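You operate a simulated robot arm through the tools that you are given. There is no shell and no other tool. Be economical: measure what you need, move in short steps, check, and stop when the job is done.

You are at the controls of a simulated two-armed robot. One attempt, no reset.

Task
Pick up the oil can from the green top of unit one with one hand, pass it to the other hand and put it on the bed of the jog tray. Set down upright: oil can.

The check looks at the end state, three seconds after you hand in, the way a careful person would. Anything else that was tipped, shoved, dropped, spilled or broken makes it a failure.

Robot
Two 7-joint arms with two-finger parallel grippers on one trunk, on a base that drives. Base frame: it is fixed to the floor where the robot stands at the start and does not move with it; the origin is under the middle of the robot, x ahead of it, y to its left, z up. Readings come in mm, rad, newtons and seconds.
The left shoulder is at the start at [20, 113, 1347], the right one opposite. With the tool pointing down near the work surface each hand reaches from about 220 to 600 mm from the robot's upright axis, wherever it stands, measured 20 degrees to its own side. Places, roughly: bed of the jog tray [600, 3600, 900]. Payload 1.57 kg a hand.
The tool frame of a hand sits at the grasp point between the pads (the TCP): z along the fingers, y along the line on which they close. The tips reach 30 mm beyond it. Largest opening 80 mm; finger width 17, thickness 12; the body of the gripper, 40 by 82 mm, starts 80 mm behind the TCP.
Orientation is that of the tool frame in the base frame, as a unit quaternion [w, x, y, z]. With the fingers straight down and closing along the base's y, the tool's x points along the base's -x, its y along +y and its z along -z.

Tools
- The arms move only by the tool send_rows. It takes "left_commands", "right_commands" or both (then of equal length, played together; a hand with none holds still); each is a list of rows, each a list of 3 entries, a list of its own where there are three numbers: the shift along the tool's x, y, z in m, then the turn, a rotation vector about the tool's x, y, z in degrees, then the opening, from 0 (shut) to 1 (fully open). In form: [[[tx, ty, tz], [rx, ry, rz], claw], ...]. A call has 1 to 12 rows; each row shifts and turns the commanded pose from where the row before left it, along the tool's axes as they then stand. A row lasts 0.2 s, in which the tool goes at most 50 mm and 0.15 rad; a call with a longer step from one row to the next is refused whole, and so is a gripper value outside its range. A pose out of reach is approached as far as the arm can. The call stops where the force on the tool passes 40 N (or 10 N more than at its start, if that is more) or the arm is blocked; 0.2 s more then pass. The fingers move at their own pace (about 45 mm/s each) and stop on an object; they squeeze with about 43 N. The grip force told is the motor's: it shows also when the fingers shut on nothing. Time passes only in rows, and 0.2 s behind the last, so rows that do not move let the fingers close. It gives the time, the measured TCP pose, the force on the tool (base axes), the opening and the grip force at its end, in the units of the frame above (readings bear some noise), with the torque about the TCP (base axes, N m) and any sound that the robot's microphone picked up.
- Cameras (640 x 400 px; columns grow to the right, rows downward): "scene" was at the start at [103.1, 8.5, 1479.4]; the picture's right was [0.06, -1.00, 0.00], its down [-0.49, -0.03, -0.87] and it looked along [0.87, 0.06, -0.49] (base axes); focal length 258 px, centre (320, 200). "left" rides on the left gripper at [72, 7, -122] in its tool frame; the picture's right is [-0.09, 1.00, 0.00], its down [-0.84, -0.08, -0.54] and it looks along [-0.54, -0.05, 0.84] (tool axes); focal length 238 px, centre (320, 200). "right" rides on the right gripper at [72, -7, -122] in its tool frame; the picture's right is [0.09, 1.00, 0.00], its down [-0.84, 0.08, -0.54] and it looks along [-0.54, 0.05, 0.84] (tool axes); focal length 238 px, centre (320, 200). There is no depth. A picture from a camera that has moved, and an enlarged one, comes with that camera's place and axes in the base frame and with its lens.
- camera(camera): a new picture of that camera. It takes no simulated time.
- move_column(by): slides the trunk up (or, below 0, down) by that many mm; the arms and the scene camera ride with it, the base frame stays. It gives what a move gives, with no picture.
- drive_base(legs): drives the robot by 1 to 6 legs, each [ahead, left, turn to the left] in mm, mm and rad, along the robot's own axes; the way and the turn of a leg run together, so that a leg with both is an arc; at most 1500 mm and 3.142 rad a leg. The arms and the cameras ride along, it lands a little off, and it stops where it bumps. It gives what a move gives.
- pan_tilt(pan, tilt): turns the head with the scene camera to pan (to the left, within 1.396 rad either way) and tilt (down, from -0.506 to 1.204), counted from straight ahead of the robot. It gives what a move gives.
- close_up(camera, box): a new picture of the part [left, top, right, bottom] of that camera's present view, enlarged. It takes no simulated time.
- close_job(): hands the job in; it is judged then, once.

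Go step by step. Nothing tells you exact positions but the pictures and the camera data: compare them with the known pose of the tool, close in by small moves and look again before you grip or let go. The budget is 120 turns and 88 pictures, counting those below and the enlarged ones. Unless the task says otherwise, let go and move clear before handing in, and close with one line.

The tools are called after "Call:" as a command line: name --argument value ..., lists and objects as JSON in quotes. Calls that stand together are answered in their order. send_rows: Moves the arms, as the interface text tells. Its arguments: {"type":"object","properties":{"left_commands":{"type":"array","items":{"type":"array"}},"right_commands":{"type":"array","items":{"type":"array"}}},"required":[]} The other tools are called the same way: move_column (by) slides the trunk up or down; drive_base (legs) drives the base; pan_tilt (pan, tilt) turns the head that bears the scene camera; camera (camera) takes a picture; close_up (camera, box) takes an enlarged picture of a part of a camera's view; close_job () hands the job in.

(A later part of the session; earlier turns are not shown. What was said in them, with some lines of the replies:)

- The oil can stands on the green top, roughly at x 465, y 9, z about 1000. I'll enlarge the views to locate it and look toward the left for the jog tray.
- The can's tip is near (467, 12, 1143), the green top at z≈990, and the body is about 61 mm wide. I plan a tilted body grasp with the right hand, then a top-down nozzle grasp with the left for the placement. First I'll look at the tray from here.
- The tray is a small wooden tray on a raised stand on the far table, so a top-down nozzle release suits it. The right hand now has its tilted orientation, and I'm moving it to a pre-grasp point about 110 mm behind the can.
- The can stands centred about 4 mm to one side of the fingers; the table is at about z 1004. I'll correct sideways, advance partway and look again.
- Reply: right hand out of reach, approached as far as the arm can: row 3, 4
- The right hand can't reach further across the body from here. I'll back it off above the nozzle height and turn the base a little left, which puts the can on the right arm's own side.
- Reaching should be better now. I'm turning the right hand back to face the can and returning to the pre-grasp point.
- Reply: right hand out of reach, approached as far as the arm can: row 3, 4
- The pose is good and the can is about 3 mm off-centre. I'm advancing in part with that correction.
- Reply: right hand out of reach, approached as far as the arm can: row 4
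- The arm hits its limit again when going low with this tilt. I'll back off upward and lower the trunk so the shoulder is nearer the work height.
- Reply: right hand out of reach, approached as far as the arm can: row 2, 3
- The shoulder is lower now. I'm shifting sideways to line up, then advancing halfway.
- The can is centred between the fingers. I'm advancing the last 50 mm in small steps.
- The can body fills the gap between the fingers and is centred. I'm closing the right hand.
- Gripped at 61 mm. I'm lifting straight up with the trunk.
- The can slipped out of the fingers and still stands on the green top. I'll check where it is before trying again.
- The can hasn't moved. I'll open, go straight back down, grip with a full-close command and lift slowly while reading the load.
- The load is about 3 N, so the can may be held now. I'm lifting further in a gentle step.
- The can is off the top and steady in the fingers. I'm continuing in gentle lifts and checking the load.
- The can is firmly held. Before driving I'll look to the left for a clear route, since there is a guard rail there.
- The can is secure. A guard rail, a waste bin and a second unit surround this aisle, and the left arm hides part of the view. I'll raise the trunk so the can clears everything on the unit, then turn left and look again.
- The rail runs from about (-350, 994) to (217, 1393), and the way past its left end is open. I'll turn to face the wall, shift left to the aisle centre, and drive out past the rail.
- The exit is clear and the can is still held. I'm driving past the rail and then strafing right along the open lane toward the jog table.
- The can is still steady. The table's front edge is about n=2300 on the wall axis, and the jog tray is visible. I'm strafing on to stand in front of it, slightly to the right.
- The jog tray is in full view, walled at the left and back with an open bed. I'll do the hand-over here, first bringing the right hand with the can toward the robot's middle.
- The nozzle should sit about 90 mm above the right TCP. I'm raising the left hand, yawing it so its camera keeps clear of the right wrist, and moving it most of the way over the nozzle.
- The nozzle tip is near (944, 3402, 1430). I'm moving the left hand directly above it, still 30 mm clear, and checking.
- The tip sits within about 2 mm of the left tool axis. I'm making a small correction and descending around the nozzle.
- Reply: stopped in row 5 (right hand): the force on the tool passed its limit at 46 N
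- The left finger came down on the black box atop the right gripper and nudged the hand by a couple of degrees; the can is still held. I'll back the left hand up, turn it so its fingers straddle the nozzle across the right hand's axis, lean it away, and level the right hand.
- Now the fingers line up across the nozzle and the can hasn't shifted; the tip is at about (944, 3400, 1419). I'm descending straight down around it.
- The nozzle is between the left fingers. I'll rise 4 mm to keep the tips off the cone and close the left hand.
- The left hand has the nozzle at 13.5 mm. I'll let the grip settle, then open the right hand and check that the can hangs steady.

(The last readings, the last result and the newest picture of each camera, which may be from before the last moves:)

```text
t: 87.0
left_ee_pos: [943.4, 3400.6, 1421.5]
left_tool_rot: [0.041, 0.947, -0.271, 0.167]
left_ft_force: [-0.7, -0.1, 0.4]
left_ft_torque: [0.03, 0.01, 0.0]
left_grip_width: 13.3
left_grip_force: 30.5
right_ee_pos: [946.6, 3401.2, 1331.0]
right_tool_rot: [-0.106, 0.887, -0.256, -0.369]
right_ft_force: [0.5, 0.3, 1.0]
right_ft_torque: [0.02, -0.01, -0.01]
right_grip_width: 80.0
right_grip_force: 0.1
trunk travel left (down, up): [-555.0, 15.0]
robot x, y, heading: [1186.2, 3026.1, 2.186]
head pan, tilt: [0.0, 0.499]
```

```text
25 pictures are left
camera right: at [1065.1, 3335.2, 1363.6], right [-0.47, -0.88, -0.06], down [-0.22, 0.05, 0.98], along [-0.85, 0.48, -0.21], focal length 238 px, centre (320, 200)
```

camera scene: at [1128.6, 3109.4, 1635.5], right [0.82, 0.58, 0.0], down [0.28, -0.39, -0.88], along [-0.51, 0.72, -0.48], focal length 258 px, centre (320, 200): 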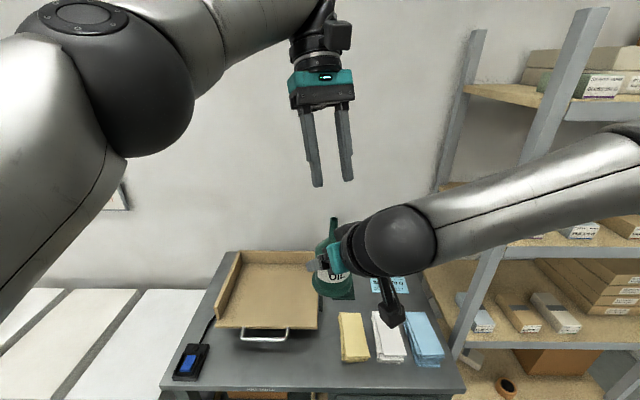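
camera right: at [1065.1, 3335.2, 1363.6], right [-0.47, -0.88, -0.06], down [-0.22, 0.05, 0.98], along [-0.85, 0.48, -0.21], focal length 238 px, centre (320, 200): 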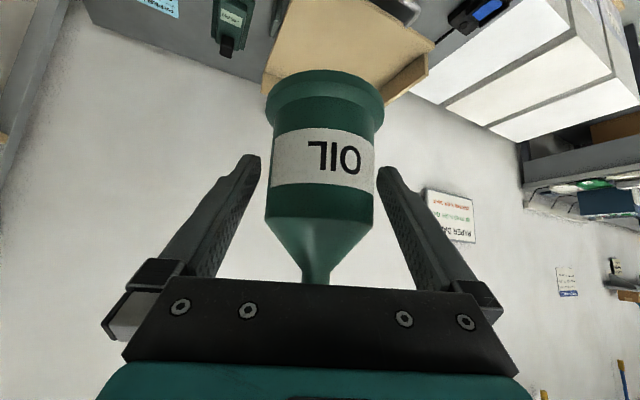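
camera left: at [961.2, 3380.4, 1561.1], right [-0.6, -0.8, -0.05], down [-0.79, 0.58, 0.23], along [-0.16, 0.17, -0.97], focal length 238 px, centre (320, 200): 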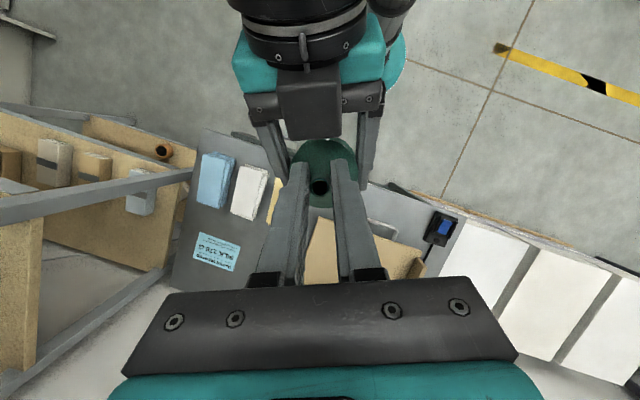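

The right hand is open and the can still hangs in place, but the left load reads oddly low. I'll check once more before moving the right hand away.

Call:
send_rows --left_commands '[[[0, 0, 0], [0, 0, 0], 0], [[0, 0, 0], [0, 0, 0], 0], [[0, 0, 0], [0, 0, 0], 0]]'

Call:
camera --camera "right"

Call:
close_up --camera "scene" --box '[260, 180, 420, 280]'

```text
t: 87.8
left_ee_pos: [945.0, 3401.5, 1423.0]
left_tool_rot: [0.041, 0.947, -0.271, 0.167]
left_ft_force: [0.6, 0.2, 0.5]
left_ft_torque: [0.0, 0.0, 0.0]
left_grip_width: 13.3
left_grip_force: 29.9
right_ee_pos: [945.6, 3400.7, 1330.3]
right_tool_rot: [-0.105, 0.887, -0.256, -0.368]
right_ft_force: [-0.4, 0.4, -0.5]
right_ft_torque: [-0.03, 0.02, -0.01]
right_grip_width: 80.3
right_grip_force: 0.1
trunk travel left (down, up): [-555.0, 15.0]
robot x, y, heading: [1185.6, 3022.4, 2.182]
head pan, tilt: [0.0, 0.499]
```

```text
24 pictures are left
camera right: at [1065.1, 3335.1, 1363.6], right [-0.47, -0.88, -0.06], down [-0.22, 0.05, 0.98], along [-0.85, 0.48, -0.21], focal length 238 px, centre (320, 200)
```

right: 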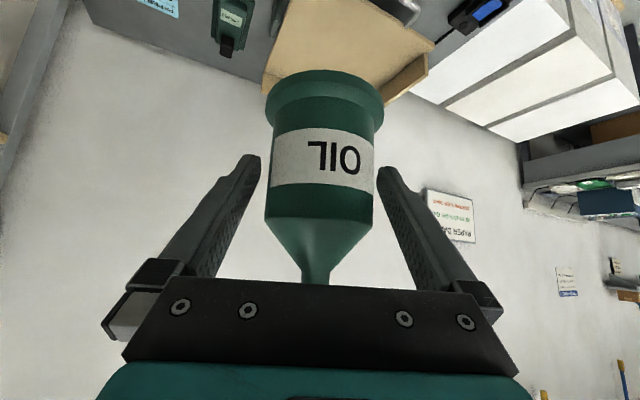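

```text
4.00 times, centred on (340, 230) of scene
camera zoom: at [1128.7, 3109.4, 1635.5], right [0.82, 0.58, 0.0], down [0.28, -0.39, -0.88], along [-0.51, 0.72, -0.48], focal length 1031 px, centre (240, 80)
```

zoom: 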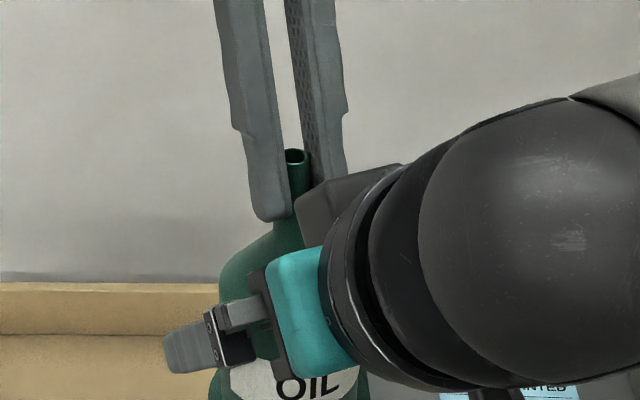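

The can is static in the left hand's grip with the right hand open. I'm withdrawing the right hand slowly along its own axis.

Call:
send_rows --right_commands '[[[0, 0, -0.01], [0, 0, 0], 1], [[0, 0, -0.015], [0, 0, 0], 1], [[0, 0, -0.02], [0, 0, 0], 1], [[0, 0, -0.025], [0, 0, 0], 1]]' --left_commands '[[[0, 0, 0], [0, 0, 0], 0], [[0, 0, 0], [0, 0, 0], 0], [[0, 0, 0], [0, 0, 0], 0], [[0, 0, 0], [0, 0, 0], 0]]'

Call:
camera --camera "right"

```text
t: 88.8
left_ee_pos: [945.1, 3399.4, 1423.3]
left_tool_rot: [0.041, 0.947, -0.271, 0.167]
left_ft_force: [-0.6, -0.4, -0.1]
left_ft_torque: [-0.03, 0.03, -0.01]
left_grip_width: 13.2
left_grip_force: 29.7
right_ee_pos: [987.6, 3373.8, 1380.6]
right_tool_rot: [-0.106, 0.887, -0.256, -0.369]
right_ft_force: [-0.7, 0.4, 0.0]
right_ft_torque: [0.02, 0.02, -0.01]
right_grip_width: 79.9
right_grip_force: 0.1
trunk travel left (down, up): [-555.0, 15.0]
robot x, y, heading: [1185.7, 3027.3, 2.186]
head pan, tilt: [0.0, 0.499]
```

```text
22 pictures are left
camera right: at [1107.5, 3307.9, 1414.1], right [-0.47, -0.88, -0.06], down [-0.22, 0.05, 0.98], along [-0.85, 0.48, -0.21], focal length 238 px, centre (320, 200)
```

right: 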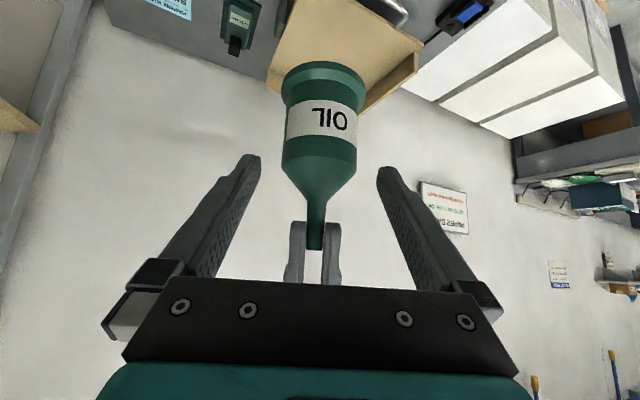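

The transfer worked: the can hangs upright from the left hand. I'm moving the right hand well clear, back, up and to the right.

Call:
send_rows --right_commands '[[[0, 0, -0.03], [0, 0, 0], 1], [[0, 0, -0.03], [0, 0, 0], 1], [[-0.012, -0.024, -0.03], [0, 0, 0], 1], [[-0.012, -0.024, -0.03], [0, 0, 0], 1], [[-0.012, -0.024, -0.02], [0, 0, 0], 1], [[-0.012, -0.024, -0.01], [0, 0, 0], 1]]'

Call:
drive_base --legs '[[150, 0, 0]]'

Call:
pan_tilt --pan 0.2 --tilt 0.7

Call:
camera --camera "scene"

```text
t: 90.2
left_ee_pos: [943.5, 3400.6, 1422.6]
left_tool_rot: [0.04, 0.947, -0.271, 0.168]
left_ft_force: [1.3, -0.3, 0.6]
left_ft_torque: [0.0, 0.02, 0.01]
left_grip_width: 13.5
left_grip_force: 30.1
right_ee_pos: [1096.8, 3420.7, 1521.3]
right_tool_rot: [-0.105, 0.888, -0.255, -0.368]
right_ft_force: [-0.2, -0.8, 0.3]
right_ft_torque: [-0.03, 0.01, 0.01]
right_grip_width: 80.3
right_grip_force: 0.0
right hand out of reach, approached as far as the arm can: row 2
trunk travel left (down, up): [-555.0, 15.0]
robot x, y, heading: [1185.1, 3023.1, 2.183]
head pan, tilt: [0.0, 0.499]
```

```text
t: 91.6
left_ee_pos: [857.8, 3523.0, 1420.5]
left_tool_rot: [0.041, 0.947, -0.27, 0.167]
left_ft_force: [0.7, 1.0, -3.6]
left_ft_torque: [0.02, 0.0, -0.06]
left_grip_width: 13.6
left_grip_force: 30.0
right_ee_pos: [1009.8, 3541.5, 1521.8]
right_tool_rot: [-0.105, 0.888, -0.254, -0.369]
right_ft_force: [0.1, -0.3, 0.3]
right_ft_torque: [-0.01, 0.02, 0.01]
right_grip_width: 79.6
right_grip_force: 0.2
trunk travel left (down, up): [-555.0, 15.0]
robot x, y, heading: [1095.8, 3145.5, 2.189]
head pan, tilt: [0.0, 0.499]
```

```text
t: 92.3
left_ee_pos: [856.5, 3522.5, 1421.9]
left_tool_rot: [0.041, 0.947, -0.271, 0.168]
left_ft_force: [0.4, 0.0, -4.2]
left_ft_torque: [0.01, -0.01, -0.03]
left_grip_width: 13.6
left_grip_force: 30.1
right_ee_pos: [1009.2, 3541.8, 1521.1]
right_tool_rot: [-0.106, 0.888, -0.255, -0.369]
right_ft_force: [0.4, 0.2, 0.3]
right_ft_torque: [0.02, -0.02, 0.02]
right_grip_width: 80.1
right_grip_force: 0.1
trunk travel left (down, up): [-555.0, 15.0]
robot x, y, heading: [1098.1, 3147.8, 2.189]
head pan, tilt: [0.201, 0.7]
```

```text
21 pictures are left
camera scene: at [1032.6, 3215.4, 1617.8], right [0.68, 0.73, 0.0], down [0.47, -0.44, -0.77], along [-0.56, 0.52, -0.64], focal length 258 px, centre (320, 200)
```

scene: 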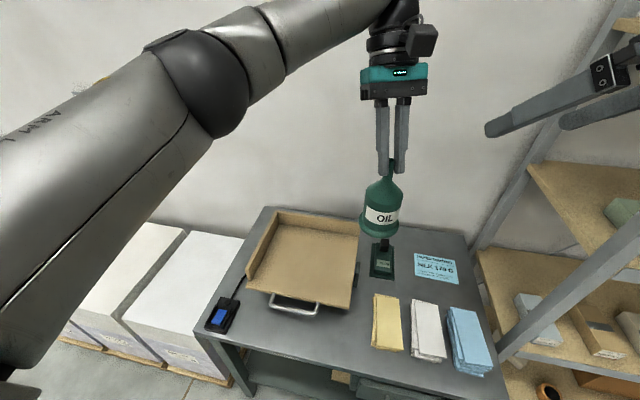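

The can hangs upright and the load reads about 4 N. The bed's centre works out at about (610, 3565). I'm driving 120 mm closer and shifting the left hand over it at height.

Call:
drive_base --legs '[[120, 0, 0]]'

Call:
send_rows --left_commands '[[[-0.007, 0.0088, -0.0027], [0, 0, 0], 0], [[-0.0142, 0.0177, -0.0054], [0, 0, 0], 0], [[-0.0142, 0.0177, -0.0054], [0, 0, 0], 0], [[-0.0142, 0.0177, -0.0054], [0, 0, 0], 0], [[-0.0142, 0.0177, -0.0054], [0, 0, 0], 0], [[-0.0142, 0.0177, -0.0054], [0, 0, 0], 0], [[-0.0142, 0.0177, -0.0054], [0, 0, 0], 0], [[-0.0142, 0.0177, -0.0054], [0, 0, 0], 0], [[-0.0073, 0.0088, -0.0027], [0, 0, 0], 0]]'

Call:
camera --camera "scene"

```text
t: 93.5
left_ee_pos: [788.3, 3618.3, 1422.2]
left_tool_rot: [0.042, 0.947, -0.27, 0.167]
left_ft_force: [0.0, 1.2, -3.6]
left_ft_torque: [0.01, 0.04, 0.0]
left_grip_width: 13.6
left_grip_force: 30.5
right_ee_pos: [941.5, 3639.0, 1521.8]
right_tool_rot: [-0.104, 0.889, -0.253, -0.368]
right_ft_force: [-0.1, 0.5, 0.0]
right_ft_torque: [-0.01, 0.01, 0.01]
right_grip_width: 79.9
right_grip_force: 0.1
trunk travel left (down, up): [-555.0, 15.0]
robot x, y, heading: [1031.9, 3243.2, 2.192]
head pan, tilt: [0.201, 0.7]
```

```text
t: 95.5
left_ee_pos: [610.9, 3561.7, 1422.8]
left_tool_rot: [0.039, 0.947, -0.27, 0.167]
left_ft_force: [-0.1, 0.4, -3.5]
left_ft_torque: [-0.03, -0.02, 0.01]
left_grip_width: 13.4
left_grip_force: 30.3
right_ee_pos: [939.4, 3638.2, 1521.2]
right_tool_rot: [-0.104, 0.888, -0.253, -0.369]
right_ft_force: [0.1, 0.0, 0.3]
right_ft_torque: [0.01, -0.03, 0.01]
right_grip_width: 79.8
right_grip_force: 0.0
trunk travel left (down, up): [-555.0, 15.0]
robot x, y, heading: [1029.0, 3242.8, 2.189]
head pan, tilt: [0.201, 0.7]
```

```text
20 pictures are left
camera scene: at [963.9, 3311.6, 1617.7], right [0.68, 0.73, 0.0], down [0.47, -0.44, -0.76], along [-0.56, 0.52, -0.64], focal length 258 px, centre (320, 200)
```

scene: 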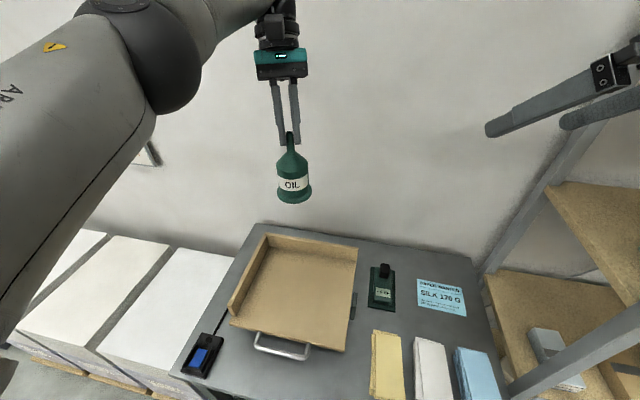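

The can hangs above the bed. I'm lowering the trunk to about 60 mm above it.

Call:
move_column --by -160

Call:
move_column --by -150

Call:
pan_tilt --pan 0.3 --tilt 0.5

Call:
camera --camera "scene"

Call:
camera --camera "left"

```text
t: 97.4
left_ee_pos: [610.8, 3560.0, 1264.0]
left_tool_rot: [0.04, 0.948, -0.269, 0.167]
left_ft_force: [0.5, 0.3, -3.9]
left_ft_torque: [0.03, 0.0, 0.03]
left_grip_width: 13.4
left_grip_force: 30.7
right_ee_pos: [940.0, 3637.8, 1361.9]
right_tool_rot: [-0.104, 0.888, -0.253, -0.369]
right_ft_force: [-0.8, -0.1, 0.5]
right_ft_torque: [-0.02, 0.02, 0.03]
right_grip_width: 80.0
right_grip_force: 0.1
trunk travel left (down, up): [-395.0, 175.0]
robot x, y, heading: [1029.5, 3246.9, 2.191]
head pan, tilt: [0.201, 0.7]
```

```text
t: 99.1
left_ee_pos: [610.0, 3561.8, 1113.1]
left_tool_rot: [0.04, 0.948, -0.269, 0.167]
left_ft_force: [-0.2, 0.3, -4.0]
left_ft_torque: [-0.02, -0.01, 0.02]
left_grip_width: 13.3
left_grip_force: 29.8
right_ee_pos: [939.5, 3637.3, 1212.1]
right_tool_rot: [-0.105, 0.888, -0.254, -0.369]
right_ft_force: [-0.2, 0.6, 0.3]
right_ft_torque: [0.01, -0.01, 0.01]
right_grip_width: 80.0
right_grip_force: 0.0
trunk travel left (down, up): [-245.0, 325.0]
robot x, y, heading: [1029.2, 3239.8, 2.19]
head pan, tilt: [0.201, 0.7]
```

```text
t: 99.8
left_ee_pos: [610.1, 3561.0, 1113.6]
left_tool_rot: [0.04, 0.948, -0.269, 0.167]
left_ft_force: [0.3, 0.1, -3.6]
left_ft_torque: [0.01, -0.01, 0.02]
left_grip_width: 13.6
left_grip_force: 30.2
right_ee_pos: [938.8, 3637.6, 1211.2]
right_tool_rot: [-0.105, 0.888, -0.254, -0.368]
right_ft_force: [0.2, 0.3, 0.4]
right_ft_torque: [-0.02, 0.02, 0.0]
right_grip_width: 80.0
right_grip_force: 0.0
trunk travel left (down, up): [-245.0, 325.0]
robot x, y, heading: [1026.5, 3241.1, 2.188]
head pan, tilt: [0.3, 0.499]
```

```text
19 pictures are left
camera scene: at [953.7, 3308.8, 1325.4], right [0.61, 0.79, 0.0], down [0.38, -0.29, -0.88], along [-0.7, 0.53, -0.48], focal length 258 px, centre (320, 200)
```

scene: 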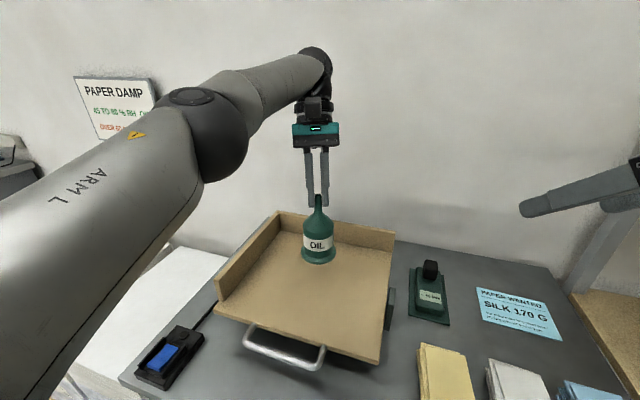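

```text
18 pictures are left
camera left: at [627.8, 3540.8, 1252.1], right [-0.6, -0.8, -0.04], down [-0.79, 0.57, 0.23], along [-0.16, 0.17, -0.97], focal length 238 px, centre (320, 200)
```

left: 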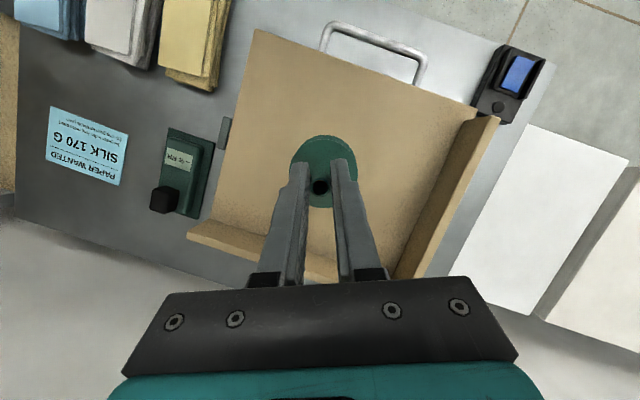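

The can is over the middle of the bed, about 70 mm up. I'm lowering 50 mm and checking the gap.

Call:
move_column --by -50

Call:
close_up --camera "scene" --box '[200, 90, 440, 240]'

```text
t: 100.8
left_ee_pos: [610.1, 3562.0, 1063.5]
left_tool_rot: [0.04, 0.948, -0.269, 0.167]
left_ft_force: [0.2, -0.2, -4.1]
left_ft_torque: [0.0, 0.01, 0.0]
left_grip_width: 13.6
left_grip_force: 29.9
right_ee_pos: [938.5, 3637.8, 1161.6]
right_tool_rot: [-0.105, 0.888, -0.254, -0.368]
right_ft_force: [-0.4, -0.5, 0.1]
right_ft_torque: [-0.02, -0.03, -0.01]
right_grip_width: 80.1
right_grip_force: 0.0
trunk travel left (down, up): [-195.0, 375.0]
robot x, y, heading: [1028.6, 3241.2, 2.189]
head pan, tilt: [0.3, 0.499]
```

```text
2.67 times, centred on (320, 165) of scene
camera zoom: at [953.8, 3308.6, 1275.5], right [0.61, 0.79, 0.0], down [0.38, -0.29, -0.88], along [-0.7, 0.53, -0.48], focal length 687 px, centre (320, 293)
```

zoom: 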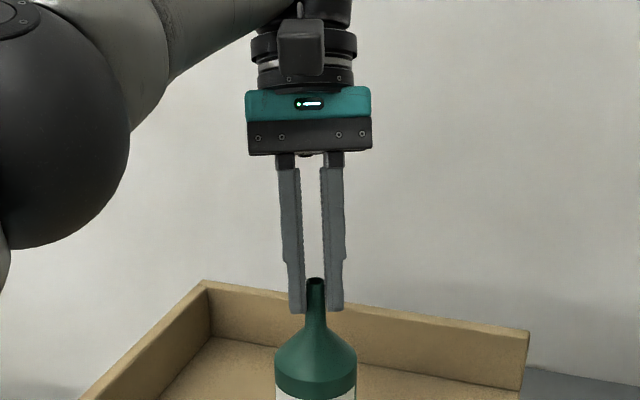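

Call:
move_column --by -10

Call:
close_up --camera "scene" --box '[220, 160, 420, 285]'

```text
t: 101.3
left_ee_pos: [611.4, 3560.4, 1052.7]
left_tool_rot: [0.041, 0.947, -0.27, 0.167]
left_ft_force: [-0.2, 0.0, -3.3]
left_ft_torque: [-0.02, 0.02, 0.02]
left_grip_width: 13.6
left_grip_force: 30.3
right_ee_pos: [939.4, 3638.4, 1151.7]
right_tool_rot: [-0.105, 0.888, -0.254, -0.369]
right_ft_force: [-1.4, 0.7, 1.5]
right_ft_torque: [0.03, 0.01, -0.01]
right_grip_width: 80.1
right_grip_force: 0.0
trunk travel left (down, up): [-185.0, 385.0]
robot x, y, heading: [1028.7, 3244.3, 2.187]
head pan, tilt: [0.3, 0.499]
```

```text
3.20 times, centred on (320, 222) of scene
camera zoom: at [953.8, 3308.6, 1265.4], right [0.61, 0.79, 0.0], down [0.38, -0.29, -0.88], along [-0.7, 0.53, -0.48], focal length 825 px, centre (320, 128)
```

zoom: 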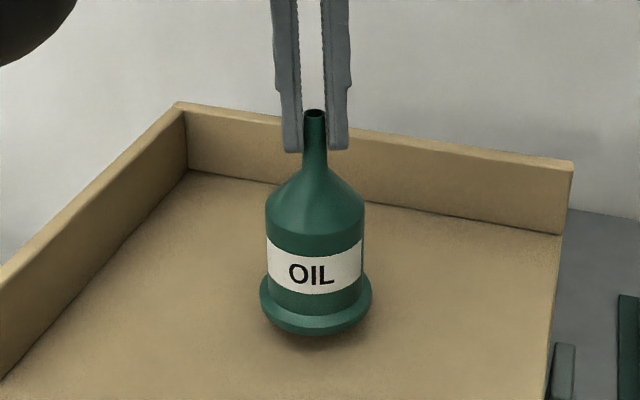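

A small gap remains under the can. I'm lowering in short steps until the load comes off the hand.

Call:
move_column --by -5

Call:
move_column --by -3

Call:
close_up --camera "scene" --box '[220, 160, 420, 285]'

```text
t: 101.9
left_ee_pos: [611.0, 3560.9, 1047.9]
left_tool_rot: [0.042, 0.947, -0.27, 0.167]
left_ft_force: [-0.4, 0.3, -3.6]
left_ft_torque: [-0.01, 0.02, -0.02]
left_grip_width: 13.6
left_grip_force: 30.5
right_ee_pos: [940.5, 3637.8, 1146.4]
right_tool_rot: [-0.105, 0.888, -0.254, -0.369]
right_ft_force: [0.3, -0.9, -0.6]
right_ft_torque: [0.02, -0.01, 0.03]
right_grip_width: 80.0
right_grip_force: 0.0
trunk travel left (down, up): [-180.0, 390.0]
robot x, y, heading: [1024.1, 3240.8, 2.188]
head pan, tilt: [0.3, 0.499]
```

```text
t: 102.4
left_ee_pos: [611.6, 3561.0, 1045.1]
left_tool_rot: [0.04, 0.948, -0.269, 0.168]
left_ft_force: [-0.7, 0.6, -3.8]
left_ft_torque: [0.02, -0.05, 0.0]
left_grip_width: 13.5
left_grip_force: 30.3
right_ee_pos: [939.8, 3637.2, 1142.1]
right_tool_rot: [-0.105, 0.888, -0.254, -0.369]
right_ft_force: [0.5, -0.9, -0.2]
right_ft_torque: [0.02, 0.01, 0.0]
right_grip_width: 79.9
right_grip_force: 0.0
trunk travel left (down, up): [-177.0, 393.0]
robot x, y, heading: [1029.6, 3241.3, 2.188]
head pan, tilt: [0.3, 0.499]
```

```text
3.20 times, centred on (320, 222) of scene
camera zoom: at [953.7, 3308.7, 1257.5], right [0.61, 0.79, 0.0], down [0.38, -0.29, -0.88], along [-0.7, 0.53, -0.48], focal length 825 px, centre (320, 128)
```

zoom: 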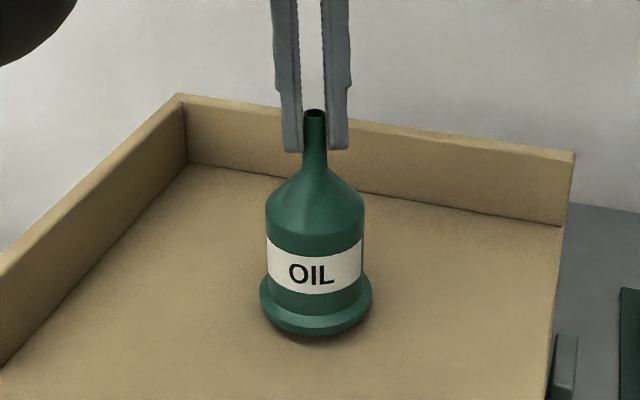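

Call:
move_column --by -3

Call:
move_column --by -2

```text
t: 102.9
left_ee_pos: [610.6, 3560.8, 1042.2]
left_tool_rot: [0.04, 0.948, -0.269, 0.167]
left_ft_force: [0.3, 0.3, -2.9]
left_ft_torque: [0.0, 0.02, -0.01]
left_grip_width: 13.5
left_grip_force: 30.5
right_ee_pos: [939.9, 3637.8, 1140.0]
right_tool_rot: [-0.104, 0.888, -0.253, -0.368]
right_ft_force: [0.1, 0.6, 0.2]
right_ft_torque: [0.02, 0.03, -0.01]
right_grip_width: 80.1
right_grip_force: 0.0
trunk travel left (down, up): [-174.0, 396.0]
robot x, y, heading: [1030.7, 3241.4, 2.187]
head pan, tilt: [0.3, 0.499]
```

```text
t: 103.4
left_ee_pos: [609.8, 3562.0, 1039.4]
left_tool_rot: [0.04, 0.948, -0.269, 0.167]
left_ft_force: [0.0, -0.1, -3.7]
left_ft_torque: [0.0, 0.0, -0.05]
left_grip_width: 13.3
left_grip_force: 29.9
right_ee_pos: [940.0, 3637.9, 1138.9]
right_tool_rot: [-0.105, 0.888, -0.253, -0.369]
right_ft_force: [-0.1, -0.5, -0.8]
right_ft_torque: [-0.01, 0.0, -0.03]
right_grip_width: 80.1
right_grip_force: 0.1
trunk travel left (down, up): [-172.0, 398.0]
robot x, y, heading: [1030.5, 3243.4, 2.187]
head pan, tilt: [0.3, 0.499]
```

The hand still carries the load, so the can isn't touching yet. I'm continuing in 2–3 mm steps.

Call:
move_column --by -2

Call:
move_column --by -2

Call:
close_up --camera "scene" --box '[260, 200, 380, 275]'

```text
t: 104.0
left_ee_pos: [611.6, 3560.5, 1039.0]
left_tool_rot: [0.041, 0.947, -0.27, 0.167]
left_ft_force: [0.5, 0.0, -3.9]
left_ft_torque: [0.0, 0.0, 0.0]
left_grip_width: 13.6
left_grip_force: 29.9
right_ee_pos: [939.7, 3638.3, 1136.6]
right_tool_rot: [-0.105, 0.888, -0.254, -0.369]
right_ft_force: [0.4, 0.3, -0.3]
right_ft_torque: [0.04, -0.03, 0.01]
right_grip_width: 80.0
right_grip_force: 0.1
trunk travel left (down, up): [-170.0, 400.0]
robot x, y, heading: [1027.0, 3241.0, 2.192]
head pan, tilt: [0.3, 0.499]
```

```text
t: 104.5
left_ee_pos: [610.5, 3561.9, 1036.1]
left_tool_rot: [0.04, 0.948, -0.269, 0.168]
left_ft_force: [-0.3, 0.1, -4.0]
left_ft_torque: [-0.04, -0.01, 0.0]
left_grip_width: 13.7
left_grip_force: 30.3
right_ee_pos: [940.3, 3637.9, 1133.7]
right_tool_rot: [-0.104, 0.888, -0.253, -0.369]
right_ft_force: [-0.5, -0.2, 0.1]
right_ft_torque: [-0.01, 0.01, -0.03]
right_grip_width: 80.0
right_grip_force: 0.1
trunk travel left (down, up): [-168.0, 402.0]
robot x, y, heading: [1030.2, 3243.3, 2.185]
head pan, tilt: [0.3, 0.499]
```

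```text
5.33 times, centred on (320, 238) of scene
camera zoom: at [953.7, 3308.7, 1248.5], right [0.61, 0.79, 0.0], down [0.38, -0.29, -0.88], along [-0.7, 0.53, -0.48], focal length 1375 px, centre (320, 0)
```

zoom: 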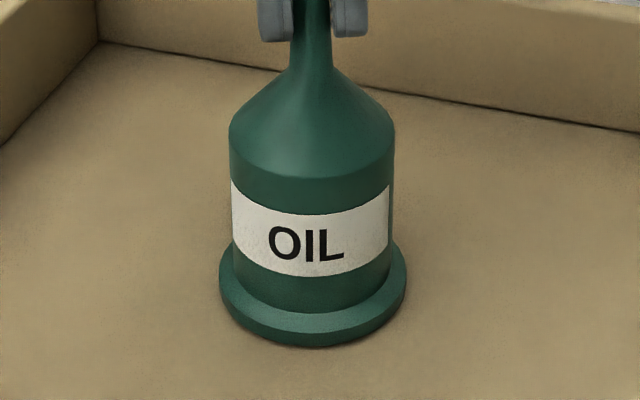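

Call:
move_column --by -2

Call:
move_column --by -2

```text
t: 105.0
left_ee_pos: [610.8, 3561.9, 1035.8]
left_tool_rot: [0.039, 0.948, -0.27, 0.167]
left_ft_force: [-1.3, 0.7, 6.2]
left_ft_torque: [0.0, 0.01, 0.02]
left_grip_width: 13.7
left_grip_force: 29.9
right_ee_pos: [940.2, 3635.7, 1132.6]
right_tool_rot: [-0.105, 0.888, -0.253, -0.37]
right_ft_force: [0.1, 0.3, 0.0]
right_ft_torque: [0.02, 0.02, -0.01]
right_grip_width: 79.7
right_grip_force: 0.0
trunk travel left (down, up): [-166.0, 404.0]
robot x, y, heading: [1027.8, 3243.1, 2.182]
head pan, tilt: [0.3, 0.499]
```

```text
t: 105.5
left_ee_pos: [612.4, 3561.5, 1035.7]
left_tool_rot: [0.037, 0.948, -0.27, 0.165]
left_ft_force: [-5.7, 3.9, 26.0]
left_ft_torque: [0.02, 0.0, -0.01]
left_grip_width: 13.4
left_grip_force: 30.6
right_ee_pos: [940.2, 3637.1, 1130.8]
right_tool_rot: [-0.104, 0.888, -0.253, -0.369]
right_ft_force: [0.6, 0.2, -1.9]
right_ft_torque: [0.0, 0.03, -0.01]
right_grip_width: 80.1
right_grip_force: 0.0
trunk travel left (down, up): [-164.0, 406.0]
robot x, y, heading: [1028.5, 3243.9, 2.187]
head pan, tilt: [0.3, 0.499]
```

Contact is made, now pressing with 26 N. I'll raise the trunk 3 mm to ease that off before letting go.

Call:
move_column --by 2.5

Call:
close_up --camera "scene" --box '[240, 160, 400, 260]'

```text
t: 106.0
left_ee_pos: [611.3, 3561.0, 1036.1]
left_tool_rot: [0.04, 0.948, -0.269, 0.166]
left_ft_force: [-3.4, 4.5, 17.9]
left_ft_torque: [0.18, 0.18, 0.02]
left_grip_width: 13.6
left_grip_force: 30.1
right_ee_pos: [940.3, 3637.2, 1133.1]
right_tool_rot: [-0.104, 0.888, -0.253, -0.369]
right_ft_force: [0.0, 0.6, 0.1]
right_ft_torque: [0.0, 0.03, 0.0]
right_grip_width: 80.0
right_grip_force: 0.0
trunk travel left (down, up): [-166.0, 403.0]
robot x, y, heading: [1027.5, 3243.5, 2.19]
head pan, tilt: [0.3, 0.499]
```

```text
4.00 times, centred on (320, 210) of scene
camera zoom: at [954.5, 3308.3, 1247.1], right [0.61, 0.79, 0.0], down [0.38, -0.29, -0.88], along [-0.7, 0.53, -0.48], focal length 1031 px, centre (320, 160)
```

zoom: 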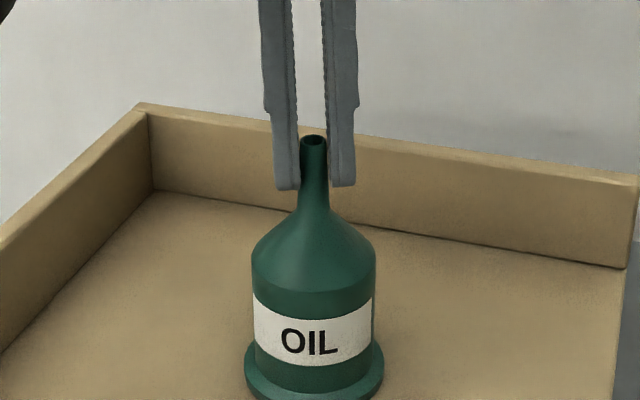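

Call:
move_column --by 1.5

```text
t: 106.5
left_ee_pos: [611.2, 3562.2, 1035.3]
left_tool_rot: [0.041, 0.948, -0.269, 0.167]
left_ft_force: [-0.8, 3.1, 6.8]
left_ft_torque: [0.38, 0.5, -0.05]
left_grip_width: 13.6
left_grip_force: 30.2
right_ee_pos: [941.2, 3637.4, 1134.2]
right_tool_rot: [-0.105, 0.888, -0.254, -0.369]
right_ft_force: [0.2, 0.6, -0.2]
right_ft_torque: [-0.03, 0.0, -0.04]
right_grip_width: 79.9
right_grip_force: 0.1
trunk travel left (down, up): [-168.0, 402.0]
robot x, y, heading: [1030.4, 3240.9, 2.188]
head pan, tilt: [0.3, 0.499]
```

Call:
move_column --by 0.8

Call:
camera --camera "left"

Call:
close_up --camera "scene" --box '[260, 200, 380, 275]'

```text
t: 107.1
left_ee_pos: [611.3, 3560.6, 1035.9]
left_tool_rot: [0.042, 0.947, -0.27, 0.168]
left_ft_force: [0.5, -0.3, -3.1]
left_ft_torque: [-0.05, 0.0, 0.01]
left_grip_width: 13.4
left_grip_force: 30.0
right_ee_pos: [939.2, 3638.3, 1134.3]
right_tool_rot: [-0.104, 0.888, -0.253, -0.369]
right_ft_force: [0.1, -1.6, 0.2]
right_ft_torque: [0.01, 0.02, 0.02]
right_grip_width: 79.8
right_grip_force: 0.1
trunk travel left (down, up): [-169.0, 401.0]
robot x, y, heading: [1031.7, 3241.9, 2.191]
head pan, tilt: [0.3, 0.499]
```

```text
12 pictures are left
camera left: at [628.0, 3540.9, 1174.6], right [-0.6, -0.8, -0.04], down [-0.79, 0.57, 0.22], along [-0.16, 0.17, -0.97], focal length 238 px, centre (320, 200)
```

left: 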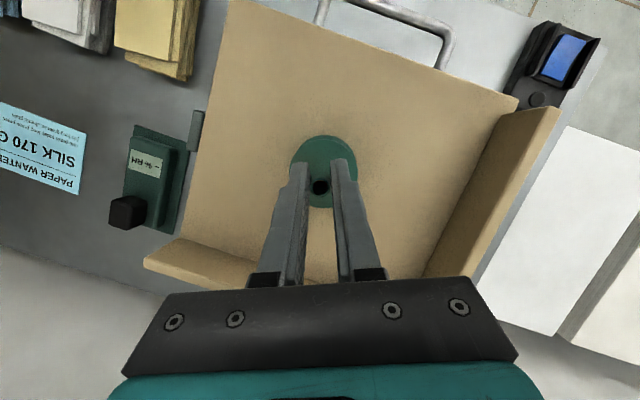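

```text
5.33 times, centred on (320, 238) of scene
camera zoom: at [953.8, 3308.7, 1249.2], right [0.61, 0.79, 0.0], down [0.38, -0.29, -0.88], along [-0.7, 0.53, -0.48], focal length 1375 px, centre (320, 0)
```

zoom: 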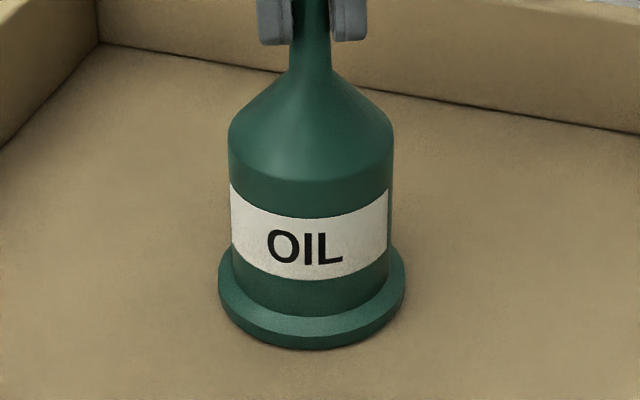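

The can is essentially at contact height. I'll touch down lightly and open the left hand.

Call:
move_column --by -0.6

Call:
send_rows --left_commands '[[[0, 0, 0], [0, 0, 0], 0.2], [[0, 0, 0], [0, 0, 0], 0.3], [[0, 0, 0], [0, 0, 0], 0.5], [[0, 0, 0], [0, 0, 0], 0.5], [[0, 0, 0], [0, 0, 0], 0.5]]'

Call:
camera --camera "left"

Call:
close_up --camera "scene" --box '[240, 160, 400, 260]'

```text
t: 107.6
left_ee_pos: [610.0, 3562.0, 1035.0]
left_tool_rot: [0.041, 0.947, -0.27, 0.167]
left_ft_force: [-0.3, 0.1, -3.8]
left_ft_torque: [-0.02, 0.0, 0.02]
left_grip_width: 13.4
left_grip_force: 30.3
right_ee_pos: [939.7, 3636.6, 1135.7]
right_tool_rot: [-0.105, 0.888, -0.254, -0.369]
right_ft_force: [0.3, 0.2, 0.4]
right_ft_torque: [0.02, -0.02, 0.03]
right_grip_width: 79.8
right_grip_force: 0.1
trunk travel left (down, up): [-168.0, 402.0]
robot x, y, heading: [1029.9, 3241.9, 2.19]
head pan, tilt: [0.3, 0.499]
```

```text
t: 108.8
left_ee_pos: [610.8, 3561.8, 1036.9]
left_tool_rot: [0.041, 0.947, -0.27, 0.167]
left_ft_force: [-0.3, 0.3, 0.7]
left_ft_torque: [-0.02, 0.0, -0.01]
left_grip_width: 40.1
left_grip_force: 0.2
right_ee_pos: [940.7, 3637.1, 1134.9]
right_tool_rot: [-0.105, 0.888, -0.253, -0.369]
right_ft_force: [-0.2, -0.2, 0.5]
right_ft_torque: [-0.02, 0.01, -0.02]
right_grip_width: 80.2
right_grip_force: 0.0
trunk travel left (down, up): [-168.0, 402.0]
robot x, y, heading: [1027.9, 3244.3, 2.191]
head pan, tilt: [0.3, 0.499]
```

```text
10 pictures are left
camera left: at [628.0, 3540.7, 1175.4], right [-0.6, -0.8, -0.04], down [-0.79, 0.57, 0.23], along [-0.16, 0.17, -0.97], focal length 238 px, centre (320, 200)
```

left: 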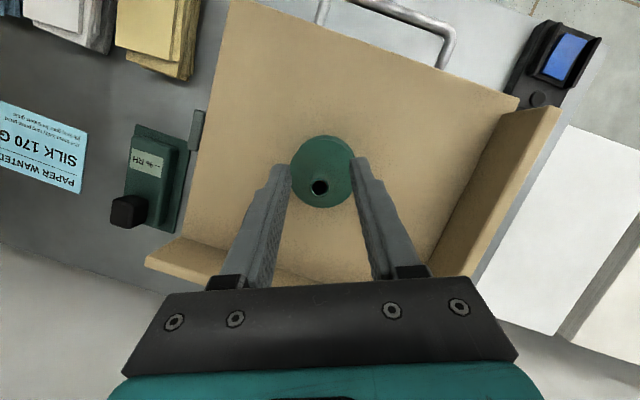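

```text
4.00 times, centred on (320, 210) of scene
camera zoom: at [953.9, 3308.5, 1248.7], right [0.61, 0.79, 0.0], down [0.38, -0.29, -0.88], along [-0.7, 0.53, -0.48], focal length 1031 px, centre (320, 160)
```

zoom: 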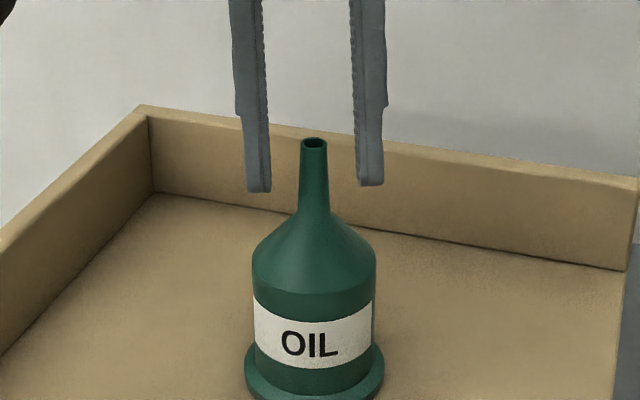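

The can stands upright on the bed, released. I'm raising the trunk to lift both hands straight clear.

Call:
move_column --by 180

Call:
drive_base --legs '[[-150, 0, 0]]'

Call:
camera --camera "scene"

```text
t: 110.8
left_ee_pos: [610.1, 3561.2, 1216.1]
left_tool_rot: [0.041, 0.947, -0.27, 0.167]
left_ft_force: [-1.0, -0.3, 0.4]
left_ft_torque: [-0.02, 0.01, -0.02]
left_grip_width: 39.7
left_grip_force: 0.1
right_ee_pos: [940.2, 3638.9, 1315.3]
right_tool_rot: [-0.104, 0.888, -0.253, -0.368]
right_ft_force: [0.0, 0.4, 0.4]
right_ft_torque: [0.01, 0.03, 0.0]
right_grip_width: 79.8
right_grip_force: 0.1
trunk travel left (down, up): [-348.0, 222.0]
robot x, y, heading: [1028.1, 3242.8, 2.193]
head pan, tilt: [0.3, 0.499]
```

```text
t: 112.1
left_ee_pos: [697.6, 3437.4, 1216.1]
left_tool_rot: [0.04, 0.948, -0.269, 0.167]
left_ft_force: [-0.3, 0.0, -0.6]
left_ft_torque: [0.03, 0.03, -0.01]
left_grip_width: 40.0
left_grip_force: 0.1
right_ee_pos: [1026.4, 3515.1, 1315.3]
right_tool_rot: [-0.104, 0.888, -0.253, -0.37]
right_ft_force: [0.5, 0.6, 0.6]
right_ft_torque: [-0.02, 0.04, 0.02]
right_grip_width: 79.9
right_grip_force: 0.1
trunk travel left (down, up): [-348.0, 222.0]
robot x, y, heading: [1117.4, 3119.7, 2.191]
head pan, tilt: [0.3, 0.499]
```

```text
8 pictures are left
camera scene: at [1041.5, 3185.4, 1428.8], right [0.6, 0.8, 0.0], down [0.38, -0.29, -0.88], along [-0.7, 0.53, -0.48], focal length 258 px, centre (320, 200)
```

scene: 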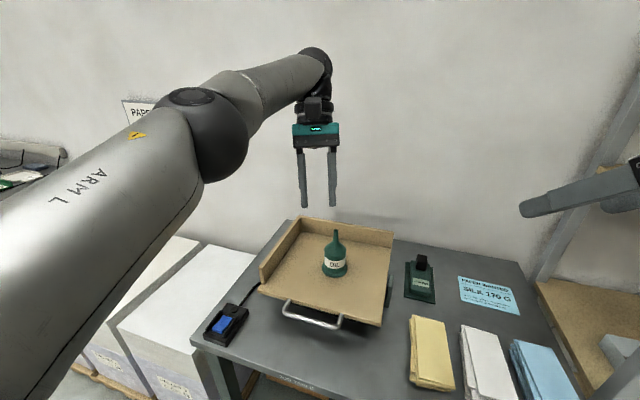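

The oil can stands upright in the middle of the jog tray bed, nothing on the table has been disturbed, and both hands are clear. I'm handing in.

Call:
close_job

```text
The job is handed in.
```

The oil can is standing upright on the bed of the jog tray: the right hand picked it up, passed it to the left, and the left set it down. The can slipped out of the fingers on the first lift but stayed upright on the green top. During the hand-over the left fingers also bumped the right gripper. The pictures after each showed nothing tipped or dropped.
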